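You operate a simulated robot arm through the tools that you are given. There is no shell and no other tool. Be economical: measure what you need, move in short steps, check, and stop when the job is done.

You are at the controls of a simulated two-armed robot. One attempt, no reset.

## Task
Take the lid off the yellow tin and lay it down on the paint table.

It is judged by the outcome, as a careful person would: the job done as asked, and still so three seconds after it is handed in. It fails if anything else is knocked over, pushed out of place, dropped, spilled or broken. A push-on lid holds only when it is set on centred and level and pressed home; a screw cap is set on level and turned clockwise until tight.

## Robot
Two 7-joint arms with two-finger parallel grippers on one trunk, on a base that drives. Base frame: it is fixed to the floor where the robot stands at the start and does not move with it; the origin is under the middle of the robot, x ahead of it, y to its left, z up. Units: mm, rad, N and s.
The left shoulder is at the start at [60, 189, 1153], the right one opposite. With the tool pointing down near the work surface each hand reaches from about 100 to 640 mm from the robot's upright axis, wherever it stands, measured 20 degrees to its own side. Payload 3.43 kg a hand.
Tool frame (each hand has its own): the origin (TCP) lies between the finger pads and is the grasp point; the fingertips stand 30 mm ahead of it; z points along the fingers, y is the line along which they close. The gripper opens to 94 mm. The fingers are 28 mm wide and 10 mm thick; the gripper's body (50 by 96 mm) begins 55 mm behind the TCP.
Orientation is told as [roll, pitch, yaw] about the base's x, y, z axes, in that order, counted from this pose: with the fingers straight down and closing along the base's y, the tool's x points along the base's -x, its y along +y and its z along -z.

## Interface
- The arms move only by the tool move_arm. It takes "left_targets", "right_targets" or both (then of equal length, played together; a hand with none holds still); each is a list of rows, each an object of numbers (a shift or turn left out is 0, a gripper value left out holds the last): "dx", "dy", "dz": the shift along the tool's x, y, z in units of 500 mm (1.0 is 500 mm); "rx", "ry", "rz": the turn, a rotation vector about the tool's x, y, z in units of 120 degrees (1.0 is 120 degrees); "fingers": the finger opening in mm, from 0 to 94. In form: [{"dx": .., "dy": .., "dz": .., "rx": .., "ry": .., "rz": .., "fingers": ..}, ...]. A call has 1 to 10 rows; each row is the pose to reach, as a shift and turn from the pose commanded when the call began, along the tool's axes at that moment. A call with a number of a shift or a turn outside -1 to 1 is refused whole. A row lasts 0.2 s, in which the tool goes at most 50 mm and 0.15 rad; a call with a longer step from one row to the next is refused whole, and so is a gripper value outside its range. Where a pose cannot be reached the arm comes as near as it can. A force on the tool above 40 N (or 10 N above the force at the start of the call, whichever is more), or a blocked arm, ends the call early, and 0.2 s more pass. Each finger travels about 153 mm/s and halts on what it meets, pressing with about 21 N; the grip force reading is that of the motor and also rises with nothing between the fingers. The clock runs only during rows and for 0.2 s after the last one: add rows that repeat a pose to give the fingers time. It gives the time, the measured TCP pose, the force on the tool (base axes), the opening and the grip force at its end, in the units of the frame above (readings bear some noise), with the torque about the TCP (base axes, N m) and any sound that the robot's microphone picked up.
- Cameras (640 x 400 px; columns grow to the right, rows downward): "scene" is now at [13.8, 6.4, 1695.6]; the picture's right is [0.10, -1.00, 0.00], its down [-0.82, -0.08, -0.57] and it looks along [0.57, 0.06, -0.82] (base axes); focal length 282 px, centre (320, 200). "left" rides on the left gripper at [76, -14, -103] in its tool frame; the picture's right is [0.18, 0.98, 0.00], its down [-0.75, 0.14, -0.64] and it looks along [-0.63, 0.12, 0.77] (tool axes); focal length 243 px, centre (320, 200). "right" rides on the right gripper at [76, 14, -102] in its tool frame; the picture's right is [-0.18, 0.98, 0.00], its down [-0.75, -0.14, -0.64] and it looks along [-0.63, -0.12, 0.77] (tool axes); focal length 243 px, centre (320, 200). There is no depth. A picture from a camera that has moved, and an enlarged one, comes with that camera's place and axes in the base frame and with its lens.
- get_image(camera): a new picture of that camera. It takes no simulated time.
- move_column(by): slides the trunk up (or, below 0, down) by that many mm; the arms and the scene camera ride with it, the base frame stays. It gives what a move gives, with no picture.
- steer(legs): drives the robot by 1 to 6 legs, each [ahead, left, turn to the left] in mm, mm and rad, along the robot's own axes; the way and the turn of a leg run together, so that a leg with both is an arc; at most 1500 mm and 3.142 rad a leg. The arms and the cameras ride along, it lands a little off, and it stops where it bumps. It gives what a move gives.
- head_to(pan, tilt): turns the head with the scene camera to pan (to the left, within 1.501 rad either way) and tilt (down, from -0.506 to 1.204), counted from straight ahead of the robot. It gives what a move gives.
- close_up(camera, box): a new picture of the part [left, top, right, bottom] of that camera's present view, enlarged. It takes no simulated time.
- finish_job(): hands the job in; it is judged then, once.

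Work in short steps. Places have to be worked out from the pictures, the camera data and where the tool is seen: move nearer, look again, correct. Check each grasp and each placing, and mend what went wrong. You have 120 turns and 108 pictures in all, those below and enlarged ones among them. Open the grippers and draw the arms clear of the work before you hand the job in, unless the task says otherwise; then end with one line.

The tools are called as name(argument=value, ...) on one line, values as JSON. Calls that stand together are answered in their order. move_arm: Moves the arms, as the interface text tells. Its arguments: {"type":"object","properties":{"left_targets":{"type":"array","items":{"type":"object","properties":{"dx":{"type":"number"},"dy":{"type":"number"},"dz":{"type":"number"},"rx":{"type":"number"},"ry":{"type":"number"},"rz":{"type":"number"},"fingers":{"type":"number"}}}},"right_targets":{"type":"array","items":{"type":"object","properties":{"dx":{"type":"number"},"dy":{"type":"number"},"dz":{"type":"number"},"rx":{"type":"number"},"ry":{"type":"number"},"rz":{"type":"number"},"fingers":{"type":"number"}}}}},"required":[]} The other tools are called the same way: move_column (by) slides the trunk up or down; steer (legs) drives the base; head_to (pan, tilt) turns the head that bears the scene camera; get_image (camera) takes a picture; close_up (camera, box) takes an enlarged picture of a part of a camera's view; finish_job () hands the job in.

At the start:

```text
time_s: 0.0
left_ee_pos: [419.5, 265.8, 1082.6]
left_tcp_rot: [0.0, -0.001, 0.0]
left_ft_force: [-0.1, -0.3, -0.9]
left_torque: [-0.03, -0.01, -0.01]
left_grip_width: 94.0
left_grasp_force: 0.1
right_ee_pos: [338.5, -88.1, 1135.1]
right_tcp_rot: [0.001, 0.0, 0.0]
right_ft_force: [-0.5, -0.1, 0.0]
right_torque: [0.0, 0.01, 0.01]
right_grip_width: 93.9
right_grasp_force: 0.1
trunk travel left (down, up): [-825.0, 165.0]
robot x, y, heading: [-3.4, 2.7, 0.001]
head pan, tilt: [0.098, 0.96]
```

scene: 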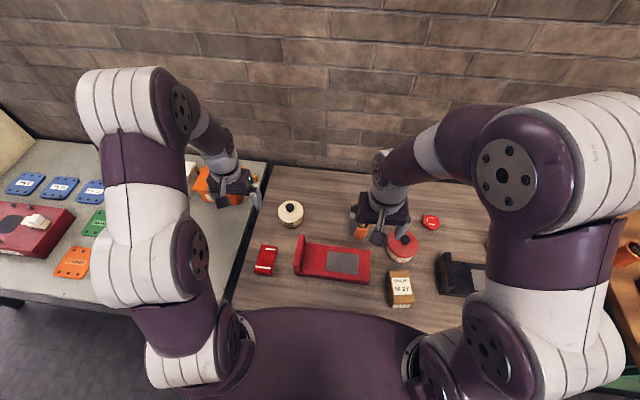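
right: 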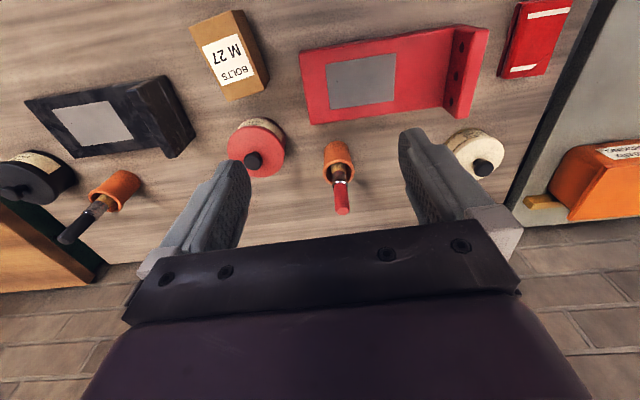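
left: 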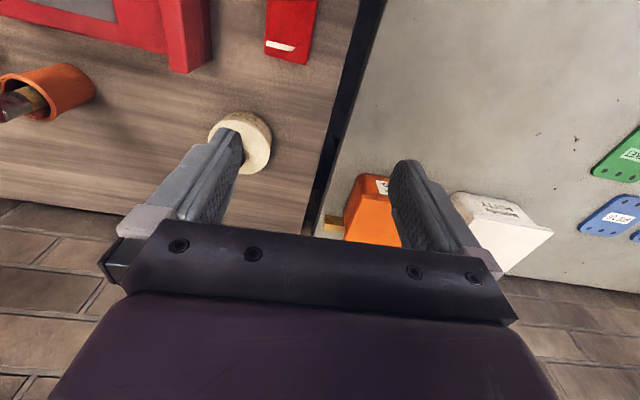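

The middle table shows a cream tin and a red one; I need to find a yellow tin and the paint table. I look left and right with the head.

head_to(pan=-0.9, tilt=0.8)

get_image(camera="scene")

head_to(pan=0.9, tilt=0.8)

get_image(camera="scene")

```text
time_s: 1.3
left_ee_pos: [419.9, 264.6, 1081.7]
left_tcp_rot: [0.001, 0.002, -0.001]
left_ft_force: [-1.0, 0.4, -0.1]
left_torque: [-0.01, 0.01, 0.01]
left_grip_width: 93.6
left_grasp_force: 0.1
right_ee_pos: [337.8, -88.0, 1134.1]
right_tcp_rot: [-0.001, 0.001, -0.001]
right_ft_force: [-0.2, -0.6, -0.4]
right_torque: [-0.04, -0.03, -0.02]
right_grip_width: 94.0
right_grasp_force: 0.0
trunk travel left (down, up): [-825.0, 165.0]
robot x, y, heading: [1.6, -0.7, -0.002]
head pan, tilt: [-0.901, 0.799]
```

```text
104 pictures are left
camera scene: at [-7.8, -63.8, 1707.9], right [-0.78, -0.62, 0.0], down [-0.45, 0.56, -0.7], along [0.43, -0.55, -0.72], focal length 282 px, centre (320, 200)
```

scene: 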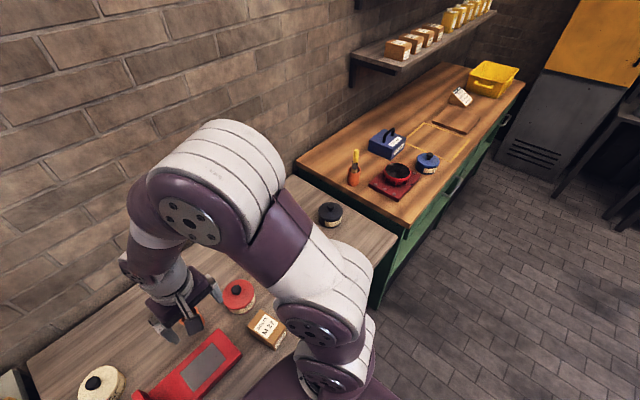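

```text
time_s: 3.1
left_ee_pos: [418.7, 264.4, 1081.6]
left_tcp_rot: [0.0, 0.0, 0.0]
left_ft_force: [0.2, 0.0, 1.1]
left_torque: [-0.01, -0.01, 0.0]
left_grip_width: 93.9
left_grasp_force: 0.0
right_ee_pos: [337.3, -87.7, 1135.0]
right_tcp_rot: [0.0, 0.001, 0.0]
right_ft_force: [-0.5, 0.3, -0.2]
right_torque: [0.0, 0.02, 0.01]
right_grip_width: 94.1
right_grasp_force: 0.1
trunk travel left (down, up): [-825.0, 165.0]
robot x, y, heading: [-1.2, -4.7, -0.001]
head pan, tilt: [0.901, 0.799]
```

```text
103 pictures are left
camera scene: at [-7.8, 62.5, 1707.9], right [0.78, -0.62, 0.0], down [-0.45, -0.56, -0.7], along [0.43, 0.55, -0.72], focal length 282 px, centre (320, 200)
```

scene: 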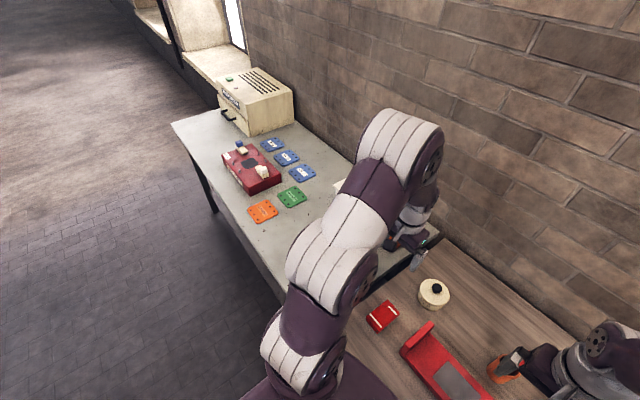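

No clear yellow tin yet; I enlarge the right side, shelf and the tins for labels.

head_to(pan=-1.1, tilt=0.55)

close_up(camera="scene", box=[160, 50, 480, 250])

get_image(camera="scene")

close_up(camera="left", box=[160, 80, 320, 180])

close_up(camera="right", box=[0, 0, 640, 300])

```text
time_s: 5.0
left_ee_pos: [419.7, 264.8, 1081.3]
left_tcp_rot: [0.001, -0.002, -0.001]
left_ft_force: [-0.4, 0.2, -0.4]
left_torque: [-0.03, -0.01, -0.02]
left_grip_width: 94.0
left_grasp_force: 0.0
right_ee_pos: [338.6, -88.6, 1134.5]
right_tcp_rot: [0.0, 0.0, 0.0]
right_ft_force: [0.4, 0.0, 0.3]
right_torque: [-0.01, 0.02, -0.02]
right_grip_width: 94.1
right_grasp_force: 0.1
trunk travel left (down, up): [-825.0, 165.0]
robot x, y, heading: [-1.6, -1.3, 0.001]
head pan, tilt: [-1.1, 0.55]
```

```text
2.00 times, centred on (320, 150) of scene
camera zoom: at [-17.1, -80.6, 1729.3], right [-0.89, -0.45, 0.0], down [-0.24, 0.47, -0.85], along [0.39, -0.76, -0.52], focal length 564 px, centre (320, 300)
```

zoom: 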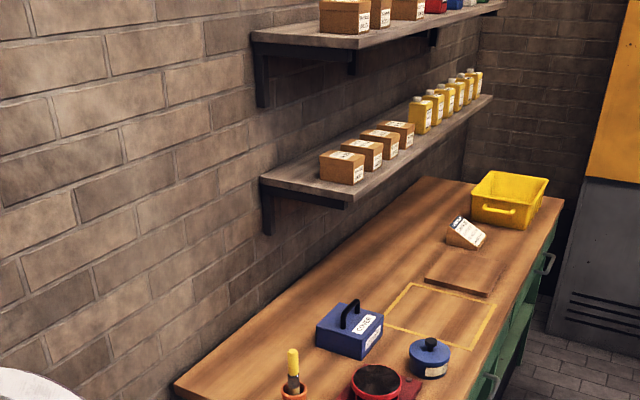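

```text
101 pictures are left
camera scene: at [-17.1, -80.6, 1729.3], right [-0.89, -0.45, 0.0], down [-0.24, 0.47, -0.85], along [0.39, -0.76, -0.52], focal length 282 px, centre (320, 200)
```

scene: 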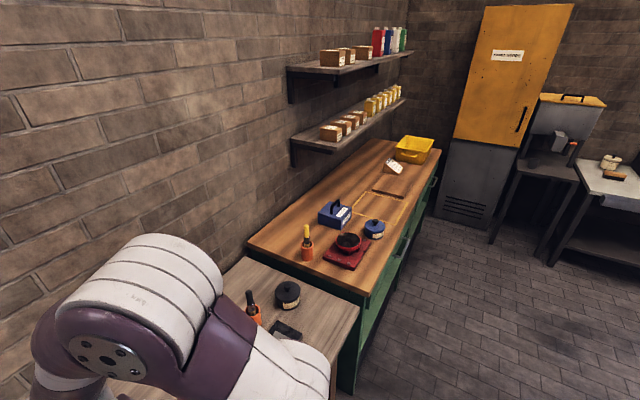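

```text
4.00 times, centred on (240, 130) of left
camera zoom: at [342.9, 250.6, 1184.6], right [-0.18, 0.98, 0.0], down [0.75, 0.14, 0.64], along [0.63, 0.12, -0.77], focal length 970 px, centre (640, 480)
```

zoom: 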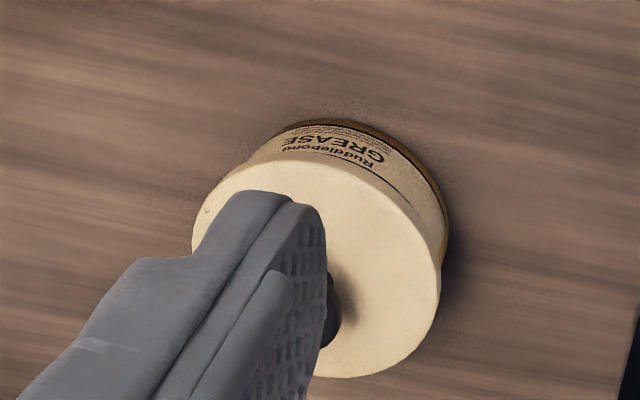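

```text
1.00 times, centred on (320, 150) of right
camera zoom: at [260.9, -73.6, 1236.5], right [0.18, 0.98, 0.0], down [0.75, -0.14, 0.64], along [0.63, -0.12, -0.77], focal length 243 px, centre (320, 250)
```

zoom: 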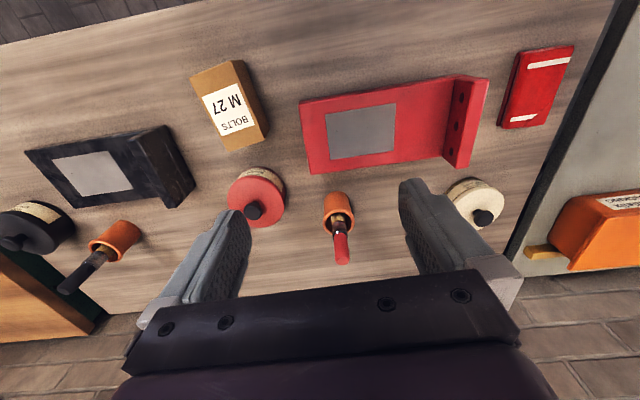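

The cream tin is grease with a cream lid; maybe a truly yellow tin stands elsewhere in the room. I look far right and far left.

head_to(pan=-1.5, tilt=0.35)

get_image(camera="scene")

head_to(pan=1.5, tilt=0.35)

get_image(camera="scene")

```text
time_s: 5.9
left_ee_pos: [418.8, 264.6, 1080.7]
left_tcp_rot: [0.0, 0.001, 0.0]
left_ft_force: [0.6, 0.0, 0.4]
left_torque: [0.0, 0.0, 0.0]
left_grip_width: 94.0
left_grasp_force: 0.0
right_ee_pos: [337.9, -87.5, 1134.4]
right_tcp_rot: [-0.001, -0.002, 0.0]
right_ft_force: [0.0, -0.5, 0.0]
right_torque: [0.01, 0.02, -0.01]
right_grip_width: 94.2
right_grasp_force: 0.1
trunk travel left (down, up): [-825.0, 165.0]
robot x, y, heading: [-0.1, 1.7, -0.001]
head pan, tilt: [-1.499, 0.351]
```

```text
98 pictures are left
camera scene: at [-51.2, -93.5, 1747.5], right [-1.0, -0.07, 0.0], down [-0.03, 0.34, -0.94], along [0.07, -0.94, -0.34], focal length 282 px, centre (320, 200)
```

scene: 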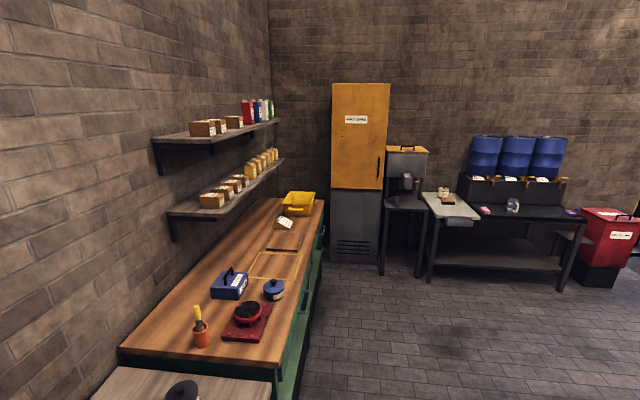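

```text
time_s: 8.5
left_ee_pos: [419.3, 263.8, 1081.0]
left_tcp_rot: [-0.001, 0.001, -0.001]
left_ft_force: [0.1, 0.0, 0.4]
left_torque: [0.0, -0.06, -0.01]
left_grip_width: 93.9
left_grasp_force: 0.0
right_ee_pos: [338.3, -88.2, 1133.7]
right_tcp_rot: [0.0, 0.0, -0.003]
right_ft_force: [0.3, -0.9, 0.6]
right_torque: [0.0, 0.0, -0.03]
right_grip_width: 93.8
right_grasp_force: 0.2
trunk travel left (down, up): [-825.0, 165.0]
robot x, y, heading: [0.8, 2.0, 0.004]
head pan, tilt: [1.499, 0.351]
```

```text
97 pictures are left
camera scene: at [-51.3, 92.2, 1747.6], right [1.0, -0.07, 0.0], down [-0.02, -0.34, -0.94], along [0.07, 0.94, -0.34], focal length 282 px, centre (320, 200)
```

scene: 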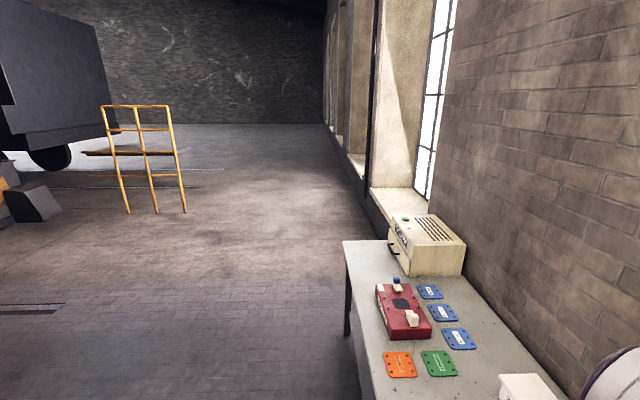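

I need to see behind. I back off from the table and turn about to view the rest of the room.

steer(legs=[[-500, 0, 0], [0, 0, -1.9]])

head_to(pan=-0.9, tilt=0.35)

get_image(camera="scene")

head_to(pan=0.2, tilt=0.35)

get_image(camera="scene")

```text
time_s: 16.0
left_ee_pos: [-393.0, -484.2, 1081.2]
left_tcp_rot: [0.0, 0.0, -1.912]
left_ft_force: [0.4, 0.0, -0.1]
left_torque: [0.01, -0.01, -0.02]
left_grip_width: 94.0
left_grasp_force: 0.0
right_ee_pos: [-698.1, -287.2, 1134.5]
right_tcp_rot: [0.001, 0.001, -1.913]
right_ft_force: [0.3, 0.1, -0.4]
right_torque: [0.01, -0.01, -0.01]
right_grip_width: 94.2
right_grasp_force: 0.0
trunk travel left (down, up): [-825.0, 165.0]
robot x, y, heading: [-502.9, 0.1, -1.914]
head pan, tilt: [1.499, 0.351]
```

```text
time_s: 18.2
left_ee_pos: [-393.5, -482.2, 1082.9]
left_tcp_rot: [0.0, 0.001, -1.912]
left_ft_force: [-0.7, -0.6, 0.8]
left_torque: [-0.01, 0.0, 0.0]
left_grip_width: 93.9
left_grasp_force: 0.1
right_ee_pos: [-699.3, -288.8, 1134.0]
right_tcp_rot: [0.001, 0.0, -1.914]
right_ft_force: [-0.3, -0.3, -0.8]
right_torque: [-0.01, 0.01, 0.03]
right_grip_width: 93.9
right_grasp_force: 0.1
trunk travel left (down, up): [-825.0, 165.0]
robot x, y, heading: [-505.4, 0.1, -1.913]
head pan, tilt: [-0.901, 0.351]
```

```text
96 pictures are left
camera scene: at [-568.7, 26.2, 1747.6], right [-0.32, 0.95, 0.0], down [0.33, 0.11, -0.94], along [-0.89, -0.3, -0.34], focal length 282 px, centre (320, 200)
```

scene: 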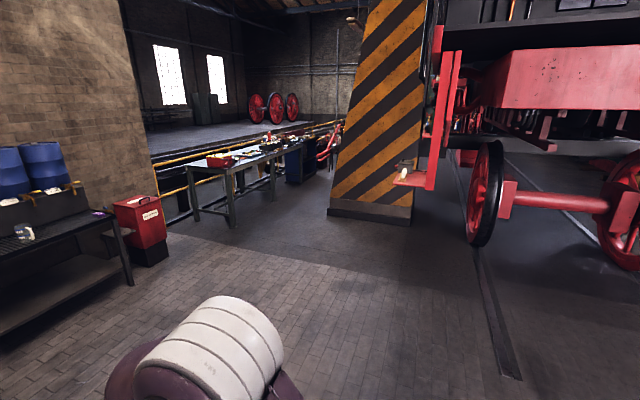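

```text
time_s: 19.5
left_ee_pos: [-392.8, -483.4, 1081.4]
left_tcp_rot: [-0.001, -0.001, -1.913]
left_ft_force: [0.1, 0.0, -0.8]
left_torque: [0.0, -0.01, 0.01]
left_grip_width: 93.8
left_grasp_force: 0.0
right_ee_pos: [-698.8, -288.4, 1134.2]
right_tcp_rot: [-0.001, 0.0, -1.912]
right_ft_force: [1.1, -0.8, -0.2]
right_torque: [0.01, 0.03, 0.02]
right_grip_width: 93.9
right_grasp_force: 0.1
trunk travel left (down, up): [-825.0, 165.0]
robot x, y, heading: [-502.6, 5.4, -1.912]
head pan, tilt: [0.201, 0.351]
```

```text
95 pictures are left
camera scene: at [-493.7, -35.8, 1747.6], right [-0.99, 0.14, 0.0], down [0.05, 0.34, -0.94], along [-0.13, -0.93, -0.34], focal length 282 px, centre (320, 200)
```

scene: 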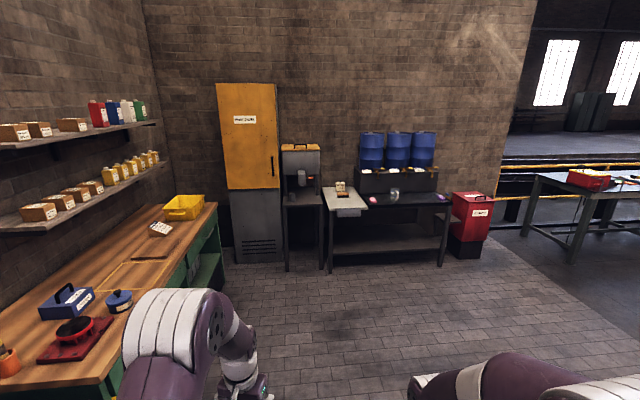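

I enlarge the far bench behind and the right-hand bench for candidates.

close_up(camera="scene", box=[0, 270, 200, 395])

close_up(camera="scene", box=[270, 130, 510, 280])

head_to(pan=-0.75, tilt=0.3)

close_up(camera="scene", box=[240, 100, 440, 225])

```text
3.20 times, centred on (100, 332) of scene
camera zoom: at [-493.7, -35.8, 1747.6], right [-0.99, 0.14, 0.0], down [0.05, 0.34, -0.94], along [-0.13, -0.93, -0.34], focal length 903 px, centre (1024, -224)
```

zoom: 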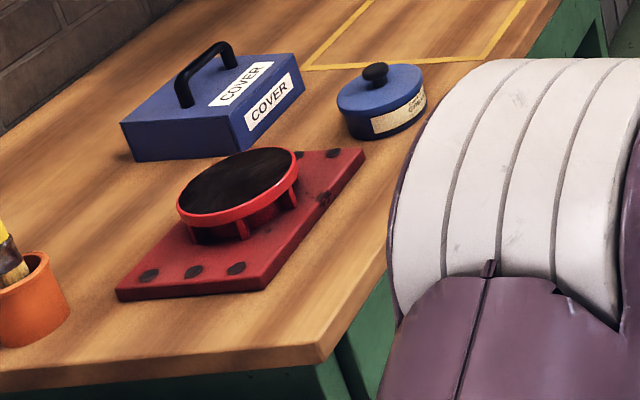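

```text
2.67 times, centred on (390, 205) of scene
camera zoom: at [-493.7, -35.8, 1747.6], right [-0.99, 0.14, 0.0], down [0.05, 0.34, -0.94], along [-0.13, -0.93, -0.34], focal length 752 px, centre (133, 187)
```

zoom: 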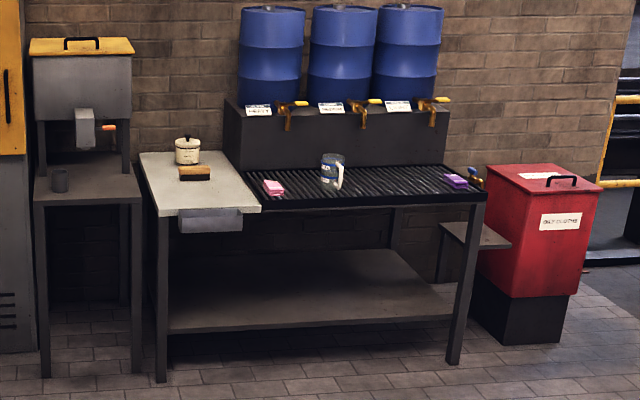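

```text
time_s: 20.8
left_ee_pos: [-392.6, -482.8, 1082.4]
left_tcp_rot: [-0.001, 0.001, -1.914]
left_ft_force: [0.3, 0.8, 1.0]
left_torque: [-0.03, -0.05, -0.03]
left_grip_width: 94.5
left_grasp_force: 0.1
right_ee_pos: [-698.8, -289.8, 1134.8]
right_tcp_rot: [-0.001, 0.001, -1.912]
right_ft_force: [0.6, -0.1, -0.4]
right_torque: [-0.01, 0.01, 0.02]
right_grip_width: 94.1
right_grasp_force: 0.0
trunk travel left (down, up): [-825.0, 165.0]
robot x, y, heading: [-501.6, 0.3, -1.91]
head pan, tilt: [-0.75, 0.3]
```

```text
3.20 times, centred on (340, 162) of scene
camera zoom: at [-563.4, 13.2, 1752.3], right [-0.46, 0.89, 0.0], down [0.26, 0.14, -0.96], along [-0.85, -0.44, -0.3], focal length 903 px, centre (256, 320)
```

zoom: 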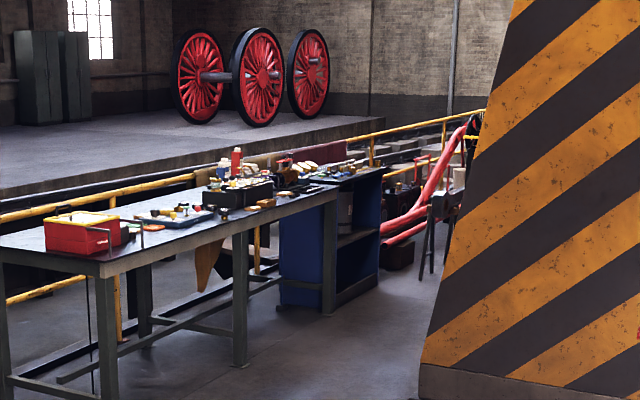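

No clear yellow tin yet in this part; I look on toward the locomotive side by turning further.

head_to(pan=-1.5, tilt=0.3)

get_image(camera="scene")

steer(legs=[[0, 0, -1.7]])

head_to(pan=-0.5, tilt=0.3)

get_image(camera="scene")

```text
time_s: 21.9
left_ee_pos: [-392.6, -482.7, 1082.3]
left_tcp_rot: [0.0, -0.001, -1.913]
left_ft_force: [1.1, 1.4, 0.0]
left_torque: [0.01, -0.04, 0.03]
left_grip_width: 94.2
left_grasp_force: 0.1
right_ee_pos: [-698.9, -288.1, 1135.3]
right_tcp_rot: [-0.002, -0.002, -1.912]
right_ft_force: [0.2, -1.2, 0.4]
right_torque: [-0.01, -0.04, 0.0]
right_grip_width: 94.1
right_grasp_force: 0.1
trunk travel left (down, up): [-825.0, 165.0]
robot x, y, heading: [-501.2, 0.5, -1.91]
head pan, tilt: [-1.499, 0.3]
```

```text
91 pictures are left
camera scene: at [-570.6, 81.1, 1752.3], right [0.27, 0.96, 0.0], down [0.29, -0.08, -0.96], along [-0.92, 0.25, -0.3], focal length 282 px, centre (320, 200)
```

scene: 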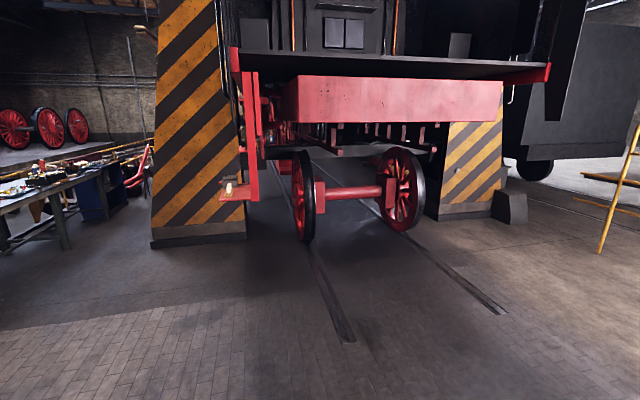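

```text
time_s: 26.4
left_ee_pos: [-997.0, -44.8, 1082.5]
left_tcp_rot: [-0.001, 0.002, 2.667]
left_ft_force: [-0.5, -0.7, -0.3]
left_torque: [0.0, 0.04, -0.04]
left_grip_width: 94.1
left_grasp_force: 0.1
right_ee_pos: [-762.9, 232.9, 1134.4]
right_tcp_rot: [-0.002, 0.001, 2.67]
right_ft_force: [-0.6, -0.1, -0.2]
right_torque: [-0.02, 0.0, -0.01]
right_grip_width: 93.8
right_grasp_force: 0.1
trunk travel left (down, up): [-825.0, 165.0]
robot x, y, heading: [-505.3, -1.3, 2.672]
head pan, tilt: [-1.499, 0.3]
```

```text
time_s: 27.6
left_ee_pos: [-996.5, -44.6, 1081.9]
left_tcp_rot: [-0.001, 0.0, 2.669]
left_ft_force: [0.7, -0.2, -0.9]
left_torque: [0.0, 0.02, 0.01]
left_grip_width: 93.8
left_grasp_force: 0.0
right_ee_pos: [-763.0, 233.9, 1134.5]
right_tcp_rot: [-0.001, -0.001, 2.668]
right_ft_force: [0.5, -0.5, -0.4]
right_torque: [0.01, -0.03, 0.0]
right_grip_width: 94.3
right_grasp_force: 0.1
trunk travel left (down, up): [-825.0, 165.0]
robot x, y, heading: [-496.5, -0.3, 2.667]
head pan, tilt: [-0.499, 0.3]
```

```text
90 pictures are left
camera scene: at [-500.0, 49.9, 1752.3], right [0.83, 0.56, 0.0], down [0.17, -0.24, -0.96], along [-0.54, 0.79, -0.3], focal length 282 px, centre (320, 200)
```

scene: 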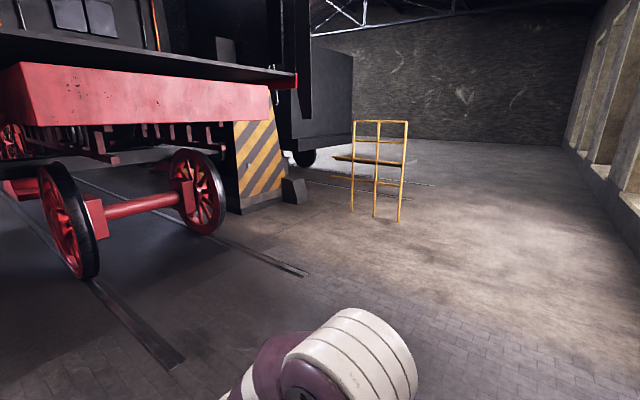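

Nothing else here. I turn back to face the tables from a distance, to see table fronts and any signs.

steer(legs=[[0, 0, -2.669], [-500, 0, 0]])

head_to(pan=0.4, tilt=0.6)

get_image(camera="scene")

head_to(pan=-0.5, tilt=0.5)

get_image(camera="scene")

```text
time_s: 36.7
left_ee_pos: [-590.9, 263.1, 1082.5]
left_tcp_rot: [0.0, 0.0, 0.051]
left_ft_force: [0.0, -0.5, -0.1]
left_torque: [0.0, 0.02, 0.0]
left_grip_width: 94.0
left_grasp_force: 0.1
right_ee_pos: [-653.3, -94.1, 1133.3]
right_tcp_rot: [0.001, -0.001, 0.051]
right_ft_force: [0.6, -0.1, -0.5]
right_torque: [0.03, 0.0, 0.0]
right_grip_width: 94.3
right_grasp_force: 0.0
trunk travel left (down, up): [-825.0, 165.0]
robot x, y, heading: [-992.4, -25.5, 0.054]
head pan, tilt: [-0.499, 0.3]
```

```text
time_s: 37.9
left_ee_pos: [-591.4, 263.3, 1082.5]
left_tcp_rot: [0.001, 0.0, 0.052]
left_ft_force: [-0.4, -0.6, 0.3]
left_torque: [0.0, 0.03, 0.04]
left_grip_width: 94.1
left_grasp_force: 0.1
right_ee_pos: [-653.7, -94.7, 1134.7]
right_tcp_rot: [0.001, -0.001, 0.053]
right_ft_force: [-0.7, 0.5, 0.7]
right_torque: [-0.04, 0.01, 0.02]
right_grip_width: 93.7
right_grasp_force: 0.1
trunk travel left (down, up): [-825.0, 165.0]
robot x, y, heading: [-994.1, -27.0, 0.052]
head pan, tilt: [0.4, 0.6]
```

```text
89 pictures are left
camera scene: at [-974.0, 10.7, 1724.8], right [0.44, -0.9, 0.0], down [-0.51, -0.25, -0.83], along [0.74, 0.36, -0.56], focal length 282 px, centre (320, 200)
```

scene: 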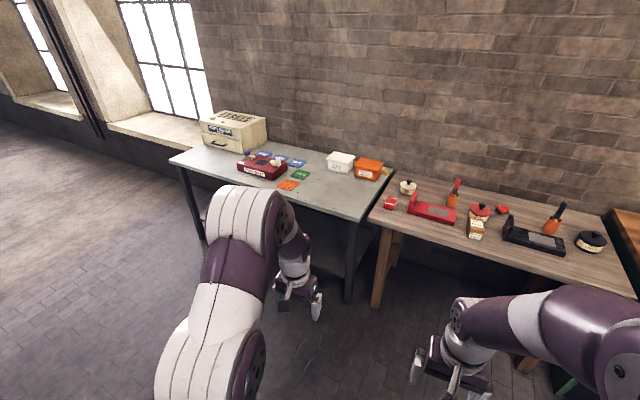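

```text
time_s: 39.1
left_ee_pos: [-590.6, 261.3, 1082.0]
left_tcp_rot: [0.001, 0.001, 0.053]
left_ft_force: [0.2, 0.4, -0.2]
left_torque: [-0.02, -0.02, -0.03]
left_grip_width: 94.1
left_grasp_force: 0.1
right_ee_pos: [-655.3, -94.9, 1134.1]
right_tcp_rot: [-0.001, 0.001, 0.051]
right_ft_force: [0.1, 0.0, 0.2]
right_torque: [-0.01, 0.0, 0.02]
right_grip_width: 94.0
right_grasp_force: 0.1
trunk travel left (down, up): [-825.0, 165.0]
robot x, y, heading: [-994.0, -24.1, 0.051]
head pan, tilt: [-0.499, 0.499]
```

```text
88 pictures are left
camera scene: at [-971.4, -67.0, 1733.9], right [-0.43, -0.9, 0.0], down [-0.43, 0.21, -0.88], along [0.79, -0.38, -0.48], focal length 282 px, centre (320, 200)
```

scene: 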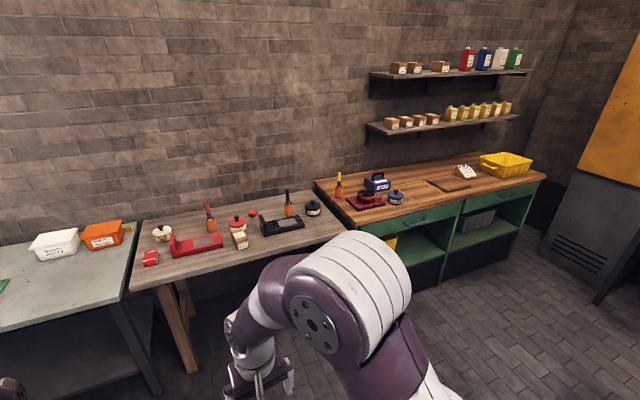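

I enlarge the middle table's tins from here to read labels.

close_up(camera="scene", box=[210, 190, 340, 270])

close_up(camera="scene", box=[130, 210, 230, 272])

close_up(camera="scene", box=[320, 100, 540, 240])

```text
4.92 times, centred on (275, 230) of scene
camera zoom: at [-971.4, -67.0, 1733.9], right [-0.43, -0.9, 0.0], down [-0.43, 0.21, -0.88], along [0.79, -0.38, -0.48], focal length 1389 px, centre (542, 52)
```

zoom: 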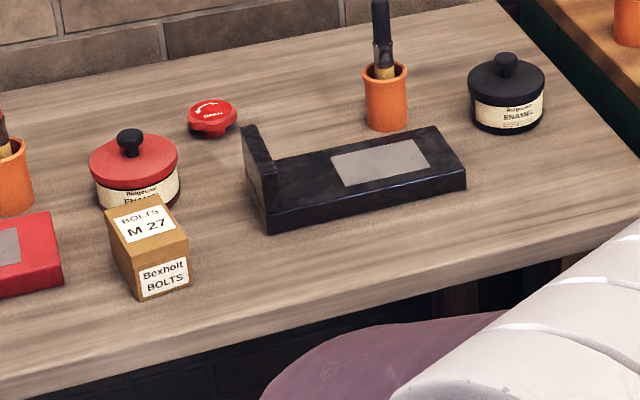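

```text
6.40 times, centred on (180, 241) of scene
camera zoom: at [-971.4, -67.0, 1733.9], right [-0.43, -0.9, 0.0], down [-0.43, 0.21, -0.88], along [0.79, -0.38, -0.48], focal length 1805 px, centre (1216, -62)
```

zoom: 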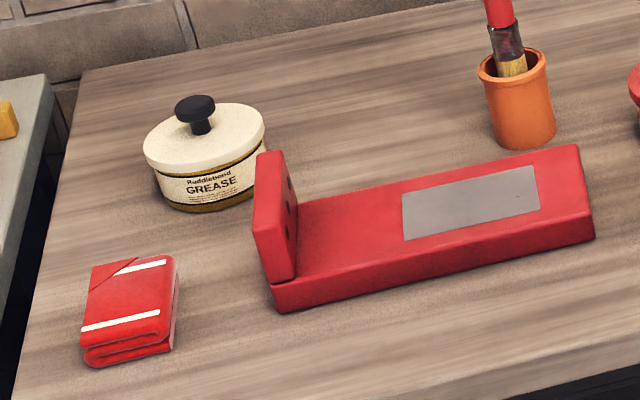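

```text
2.86 times, centred on (430, 170) of scene
camera zoom: at [-971.4, -67.0, 1733.9], right [-0.43, -0.9, 0.0], down [-0.43, 0.21, -0.88], along [0.79, -0.38, -0.48], focal length 806 px, centre (6, 286)
```

zoom: 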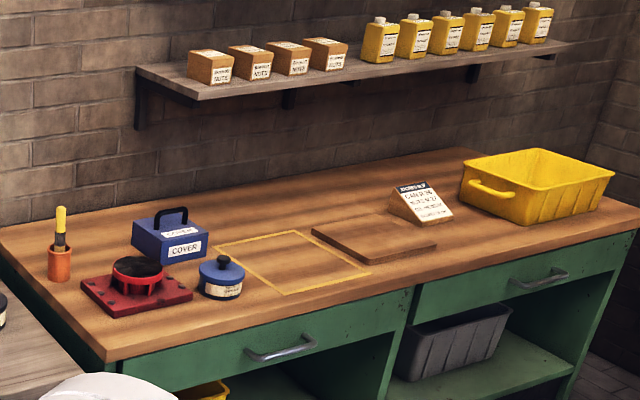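

The middle table, with enamel tins, brushes and painted brackets, is evidently the paint table. The grease tin there has an ochre-yellow body. I check the other candidates (wash bench, left bench) once before deciding.

head_to(pan=-1.2, tilt=0.35)

close_up(camera="scene", box=[220, 120, 420, 245])

head_to(pan=0.4, tilt=0.6)

close_up(camera="scene", box=[370, 165, 450, 215])

```text
time_s: 40.2
left_ee_pos: [-591.5, 262.2, 1081.2]
left_tcp_rot: [0.0, 0.001, 0.054]
left_ft_force: [0.1, -0.2, -0.4]
left_torque: [0.01, 0.01, -0.01]
left_grip_width: 94.1
left_grasp_force: 0.1
right_ee_pos: [-653.5, -94.2, 1135.2]
right_tcp_rot: [0.001, 0.0, 0.052]
right_ft_force: [0.4, 0.1, 0.2]
right_torque: [0.01, 0.04, 0.01]
right_grip_width: 94.0
right_grasp_force: 0.1
trunk travel left (down, up): [-825.0, 165.0]
robot x, y, heading: [-994.0, -25.5, 0.048]
head pan, tilt: [-1.201, 0.351]
```

```text
3.20 times, centred on (320, 182) of scene
camera zoom: at [-1015.2, -112.7, 1747.5], right [-0.91, -0.41, 0.0], down [-0.14, 0.31, -0.94], along [0.39, -0.86, -0.34], focal length 903 px, centre (320, 256)
```

zoom: 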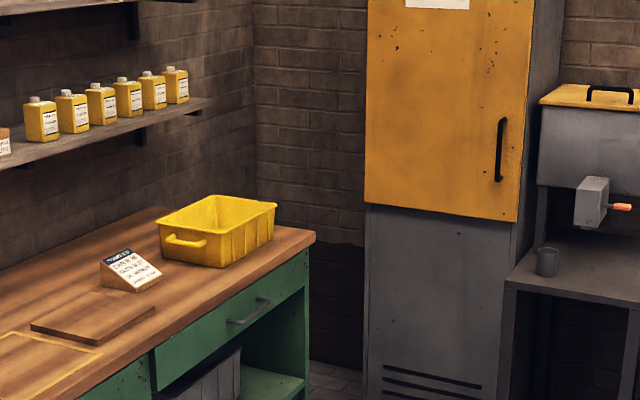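

```text
time_s: 41.9
left_ee_pos: [-591.1, 263.3, 1080.7]
left_tcp_rot: [0.0, 0.0, 0.052]
left_ft_force: [0.5, -0.2, -0.5]
left_torque: [0.0, 0.0, 0.0]
left_grip_width: 94.0
left_grasp_force: 0.0
right_ee_pos: [-653.8, -94.6, 1135.4]
right_tcp_rot: [0.0, 0.001, 0.053]
right_ft_force: [0.2, -0.4, -0.9]
right_torque: [-0.01, -0.04, 0.01]
right_grip_width: 93.7
right_grasp_force: 0.1
trunk travel left (down, up): [-825.0, 165.0]
robot x, y, heading: [-998.7, -23.4, 0.055]
head pan, tilt: [0.4, 0.6]
```

```text
8.00 times, centred on (410, 190) of scene
camera zoom: at [-973.9, 10.8, 1724.8], right [0.44, -0.9, 0.0], down [-0.51, -0.25, -0.83], along [0.74, 0.36, -0.56], focal length 2256 px, centre (-400, 280)
```

zoom: 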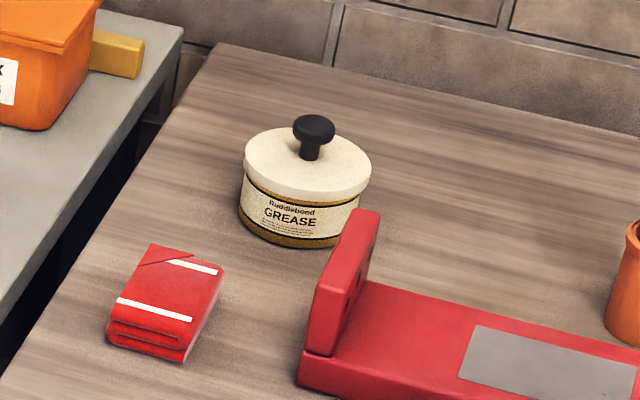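

The yellow-bodied tin is the grease tin on this table. I drive back to the starting spot in front of the table.

steer(legs=[[0, 0, -0.053], [600, 0, 0], [380, 30, 0]])

head_to(pan=0.2, tilt=0.95)

get_image(camera="scene")

get_image(camera="left")

```text
time_s: 47.7
left_ee_pos: [401.4, 258.6, 1082.1]
left_tcp_rot: [0.001, 0.0, -0.011]
left_ft_force: [0.6, -0.5, 0.4]
left_torque: [0.02, 0.0, -0.01]
left_grip_width: 94.3
left_grasp_force: 0.0
right_ee_pos: [315.6, -93.4, 1134.3]
right_tcp_rot: [0.0, -0.001, -0.01]
right_ft_force: [0.2, -1.5, 1.0]
right_torque: [-0.01, 0.01, -0.01]
right_grip_width: 94.1
right_grasp_force: 0.0
trunk travel left (down, up): [-825.0, 165.0]
robot x, y, heading: [-17.9, -0.4, -0.013]
head pan, tilt: [0.4, 0.6]
```

```text
time_s: 48.5
left_ee_pos: [401.5, 258.2, 1083.0]
left_tcp_rot: [0.0, -0.001, -0.014]
left_ft_force: [-0.2, -0.3, 0.2]
left_torque: [0.0, -0.01, -0.01]
left_grip_width: 94.3
left_grasp_force: 0.1
right_ee_pos: [315.5, -93.5, 1133.8]
right_tcp_rot: [0.001, 0.001, -0.012]
right_ft_force: [-0.4, 0.5, -0.5]
right_torque: [-0.02, 0.02, 0.0]
right_grip_width: 94.2
right_grasp_force: 0.0
trunk travel left (down, up): [-825.0, 165.0]
robot x, y, heading: [-20.0, -1.4, -0.011]
head pan, tilt: [0.201, 0.949]
```

```text
82 pictures are left
camera scene: at [-6.8, 12.4, 1696.4], right [0.19, -0.98, 0.0], down [-0.8, -0.15, -0.58], along [0.57, 0.11, -0.81], focal length 282 px, centre (320, 200)
```

scene: 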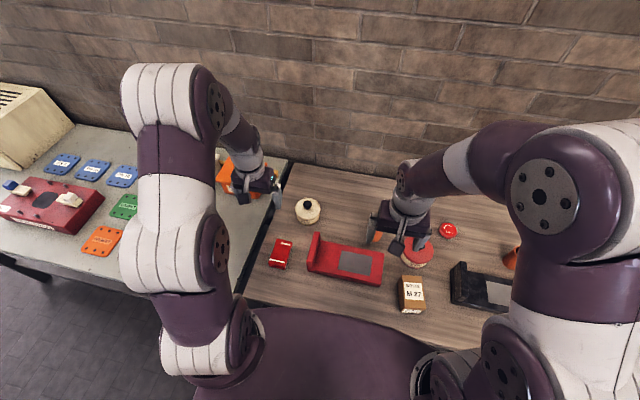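

```text
81 pictures are left
camera left: at [325.3, 245.3, 1184.5], right [-0.17, 0.98, 0.0], down [0.76, 0.13, 0.64], along [0.63, 0.11, -0.77], focal length 243 px, centre (320, 200)
```

left: 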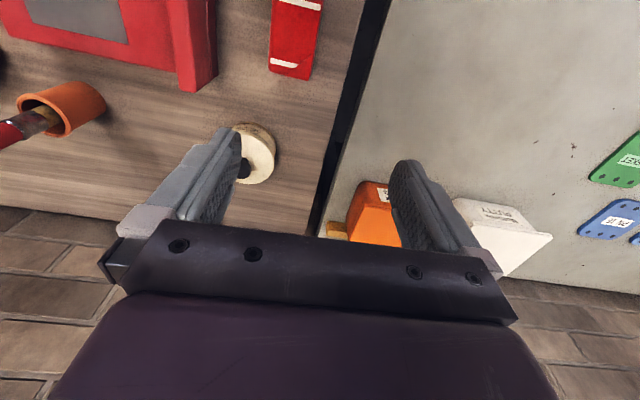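

I zoom on the tin in both cameras to triangulate the knob.

close_up(camera="scene", box=[276, 180, 356, 230])

close_up(camera="left", box=[200, 110, 296, 170])

```text
8.00 times, centred on (316, 205) of scene
camera zoom: at [-6.8, 12.4, 1696.4], right [0.19, -0.98, 0.0], down [-0.8, -0.15, -0.58], along [0.57, 0.11, -0.81], focal length 2256 px, centre (352, 160)
```

zoom: 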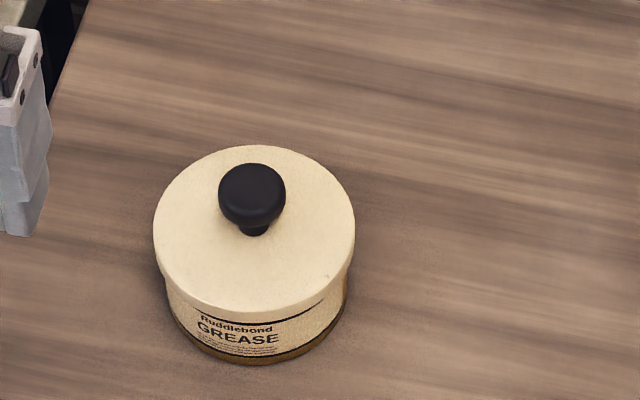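

```text
6.67 times, centred on (248, 140) of left
camera zoom: at [325.3, 245.3, 1184.5], right [-0.17, 0.98, 0.0], down [0.76, 0.13, 0.64], along [0.63, 0.11, -0.77], focal length 1618 px, centre (800, 600)
```

zoom: 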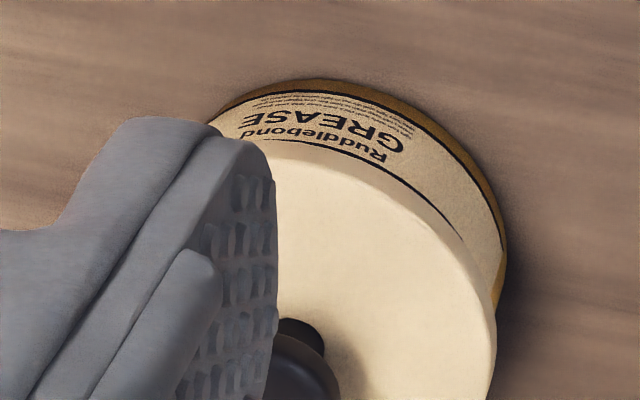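

The knob is at about (545, 166, 866), lid about 90 mm wide with its top near z 850. I bring the left hand over it at z 950 with fingers at 60 mm, then look again.

move_arm(left_targets=[{"dx": -0.07, "dy": -0.045, "fingers": 60}, {"dx": -0.145, "dy": -0.09}, {"dx": -0.22, "dy": -0.135}, {"dx": -0.29, "dy": -0.18}, {"dx": -0.29, "dy": -0.18, "dz": 0.09}, {"dx": -0.29, "dy": -0.18, "dz": 0.18}, {"dx": -0.29, "dy": -0.18, "dz": 0.25}, {"dx": -0.29, "dy": -0.18, "dz": 0.25}, {"dx": -0.29, "dy": -0.18, "dz": 0.25}])

get_image(camera="left")

get_image(camera="scene")

```text
time_s: 50.5
left_ee_pos: [547.7, 168.8, 955.5]
left_tcp_rot: [0.0, -0.001, -0.015]
left_ft_force: [0.2, 0.4, 0.6]
left_torque: [0.0, -0.01, 0.03]
left_grip_width: 60.0
left_grasp_force: 0.0
right_ee_pos: [315.0, -93.6, 1134.1]
right_tcp_rot: [0.0, 0.0, -0.01]
right_ft_force: [-0.2, -0.1, -0.3]
right_torque: [-0.04, 0.01, 0.02]
right_grip_width: 93.8
right_grasp_force: 0.1
trunk travel left (down, up): [-825.0, 165.0]
robot x, y, heading: [-21.0, 0.3, -0.013]
head pan, tilt: [0.201, 0.949]
```

```text
78 pictures are left
camera left: at [470.2, 154.3, 1059.0], right [-0.17, 0.98, 0.0], down [0.76, 0.13, 0.64], along [0.63, 0.11, -0.77], focal length 243 px, centre (320, 200)
```

left: 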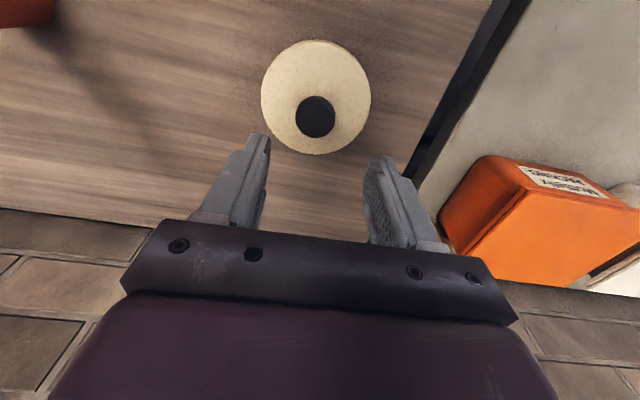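

```text
77 pictures are left
camera scene: at [-7.0, 12.1, 1696.4], right [0.19, -0.98, 0.0], down [-0.8, -0.15, -0.58], along [0.57, 0.11, -0.81], focal length 282 px, centre (320, 200)
```

scene: 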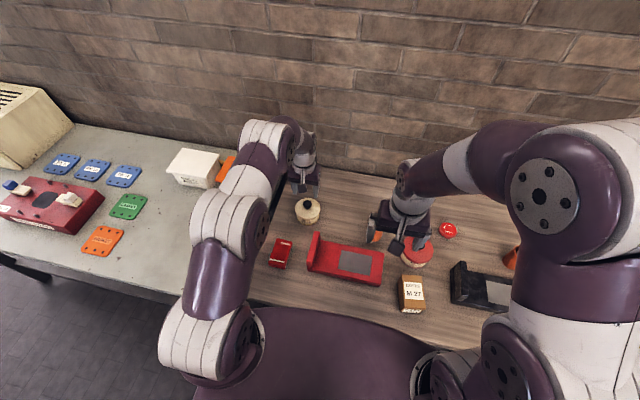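

The knob is around (540, 163). I shift a little and lower to z≈915, looking again.

move_arm(left_targets=[{"dx": 0.016, "dy": -0.01}, {"dx": 0.016, "dy": -0.01, "dz": 0.04}, {"dx": 0.016, "dy": -0.01, "dz": 0.08}, {"dx": 0.016, "dy": -0.01, "dz": 0.08}])

get_image(camera="left")

close_up(camera="scene", box=[268, 170, 348, 230])

get_image(camera="right")

```text
time_s: 51.5
left_ee_pos: [537.1, 162.6, 917.1]
left_tcp_rot: [0.001, 0.0, -0.012]
left_ft_force: [-0.5, 0.7, 0.4]
left_torque: [0.0, 0.03, -0.02]
left_grip_width: 59.9
left_grasp_force: 0.0
right_ee_pos: [314.8, -94.6, 1134.9]
right_tcp_rot: [0.001, 0.0, -0.01]
right_ft_force: [0.2, 0.1, -0.5]
right_torque: [0.02, -0.04, 0.03]
right_grip_width: 94.2
right_grasp_force: 0.2
trunk travel left (down, up): [-825.0, 165.0]
robot x, y, heading: [-21.6, 2.5, -0.005]
head pan, tilt: [0.201, 0.949]
```

```text
76 pictures are left
camera left: at [461.0, 148.3, 1019.8], right [-0.17, 0.98, 0.0], down [0.75, 0.13, 0.64], along [0.63, 0.11, -0.77], focal length 243 px, centre (320, 200)
```

left: 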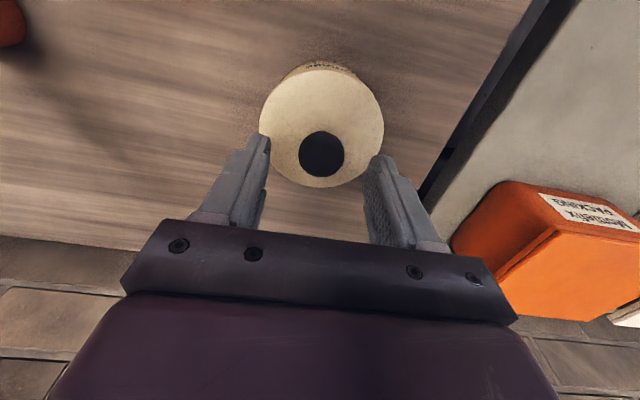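

```text
6.67 times, centred on (308, 200) of scene
camera zoom: at [-7.8, 12.0, 1696.4], right [0.19, -0.98, 0.0], down [-0.8, -0.15, -0.58], along [0.57, 0.11, -0.81], focal length 1880 px, centre (400, 200)
```

zoom: 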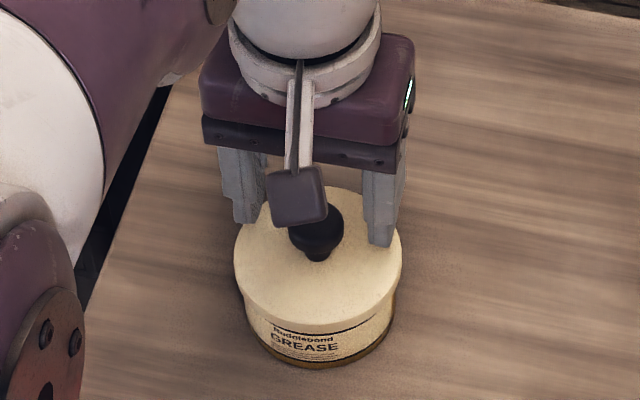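

```text
74 pictures are left
camera right: at [239.0, -78.2, 1236.6], right [0.2, 0.98, 0.0], down [0.75, -0.15, 0.64], along [0.63, -0.13, -0.77], focal length 243 px, centre (320, 200)
```

right: 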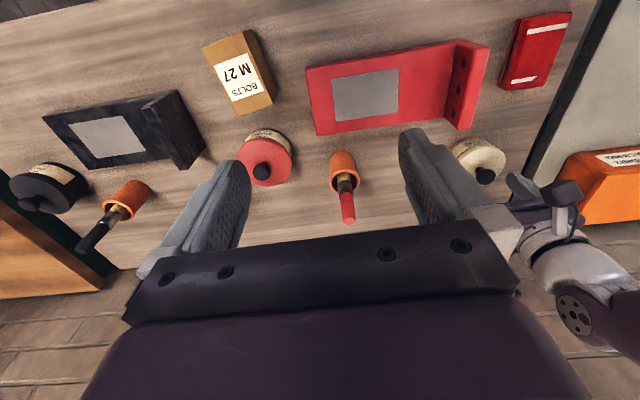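

The knob centre triangulates to about (538, 162, 875), right between the fingers. I lower so the tips stand just above the lid (TCP z≈887).

move_arm(left_targets=[{"dx": -0.002, "dz": 0.03}, {"dx": -0.002, "dz": 0.06}, {"dx": -0.002, "dz": 0.06}])

get_image(camera="left")

close_up(camera="scene", box=[268, 170, 348, 230])

```text
time_s: 52.3
left_ee_pos: [538.0, 163.0, 886.8]
left_tcp_rot: [0.0, -0.002, -0.012]
left_ft_force: [0.4, 0.5, 0.3]
left_torque: [0.05, 0.01, 0.03]
left_grip_width: 60.2
left_grasp_force: 0.1
right_ee_pos: [316.3, -93.8, 1134.8]
right_tcp_rot: [0.0, -0.001, -0.011]
right_ft_force: [0.3, 0.4, 0.5]
right_torque: [-0.02, 0.02, 0.01]
right_grip_width: 93.9
right_grasp_force: 0.0
trunk travel left (down, up): [-825.0, 165.0]
robot x, y, heading: [-21.3, -2.6, -0.012]
head pan, tilt: [0.201, 0.949]
```

```text
73 pictures are left
camera left: at [461.7, 148.2, 989.3], right [-0.17, 0.98, 0.0], down [0.76, 0.13, 0.64], along [0.63, 0.11, -0.77], focal length 243 px, centre (320, 200)
```

left: 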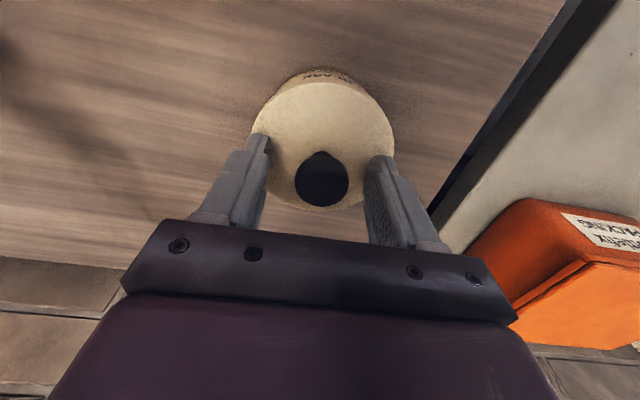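

```text
6.67 times, centred on (308, 200) of scene
camera zoom: at [-7.1, 12.3, 1696.4], right [0.19, -0.98, 0.0], down [-0.8, -0.15, -0.58], along [0.57, 0.11, -0.81], focal length 1880 px, centre (400, 200)
```

zoom: 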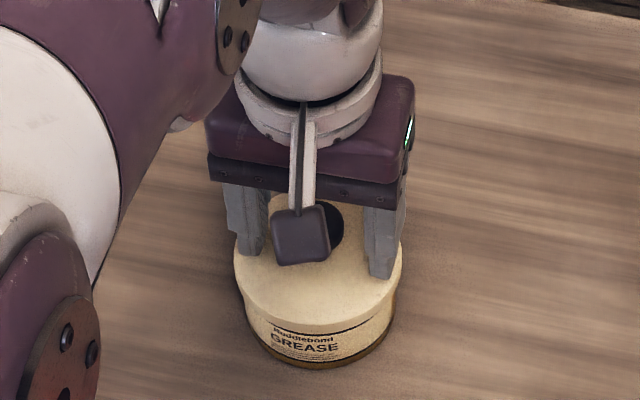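

Aligned with the knob; I close on it.

move_arm(left_targets=[{"fingers": 30}, {"fingers": 15}, {"fingers": 5}, {"fingers": 5}])

get_image(camera="left")

```text
time_s: 53.3
left_ee_pos: [538.1, 162.8, 887.2]
left_tcp_rot: [-0.001, 0.0, -0.013]
left_ft_force: [0.7, -0.1, -0.3]
left_torque: [0.01, 0.01, -0.03]
left_grip_width: 28.5
left_grasp_force: 21.5
right_ee_pos: [316.1, -93.0, 1134.6]
right_tcp_rot: [0.0, 0.001, -0.012]
right_ft_force: [-0.8, 0.1, -0.5]
right_torque: [0.02, 0.01, -0.01]
right_grip_width: 94.0
right_grasp_force: 0.0
trunk travel left (down, up): [-825.0, 165.0]
robot x, y, heading: [-22.7, -0.9, -0.009]
head pan, tilt: [0.201, 0.949]
heard: snap
```

```text
71 pictures are left
camera left: at [461.7, 148.3, 989.4], right [-0.17, 0.98, 0.0], down [0.76, 0.13, 0.64], along [0.63, 0.11, -0.77], focal length 243 px, centre (320, 200)
```

left: 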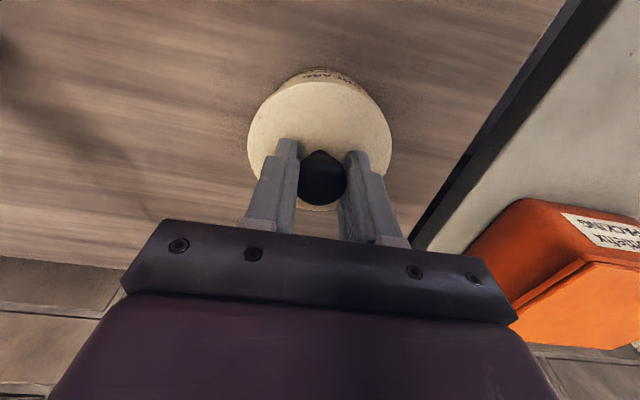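

The knob is held at 28.5 mm, and a snap was heard, perhaps the lid coming free. I lift slowly by a few mm and watch the force.

move_arm(left_targets=[{"dz": -0.004}, {"dz": -0.008}, {"dz": -0.012}, {"dz": -0.016}, {"dz": -0.02}])

close_up(camera="scene", box=[268, 170, 348, 230])

get_image(camera="left")

```text
time_s: 54.5
left_ee_pos: [538.7, 161.9, 896.7]
left_tcp_rot: [-0.001, 0.0, -0.013]
left_ft_force: [-0.1, -0.3, -0.4]
left_torque: [0.01, 0.01, 0.0]
left_grip_width: 28.8
left_grasp_force: 21.0
right_ee_pos: [315.3, -93.0, 1133.8]
right_tcp_rot: [0.0, -0.001, -0.009]
right_ft_force: [0.1, -0.3, -0.3]
right_torque: [0.0, 0.02, -0.03]
right_grip_width: 94.0
right_grasp_force: 0.1
trunk travel left (down, up): [-825.0, 165.0]
robot x, y, heading: [-18.1, 1.1, -0.009]
head pan, tilt: [0.201, 0.949]
```

```text
6.67 times, centred on (308, 200) of scene
camera zoom: at [-7.0, 12.3, 1696.4], right [0.19, -0.98, 0.0], down [-0.8, -0.15, -0.58], along [0.57, 0.11, -0.81], focal length 1880 px, centre (400, 200)
```

zoom: 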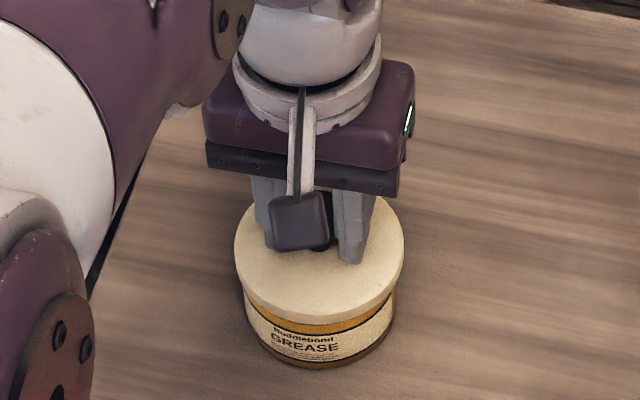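

```text
69 pictures are left
camera left: at [462.1, 148.5, 999.4], right [-0.17, 0.98, 0.0], down [0.76, 0.13, 0.64], along [0.63, 0.11, -0.77], focal length 243 px, centre (320, 200)
```

left: 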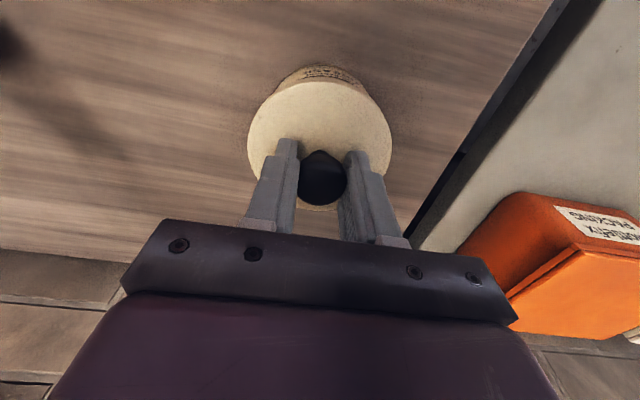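

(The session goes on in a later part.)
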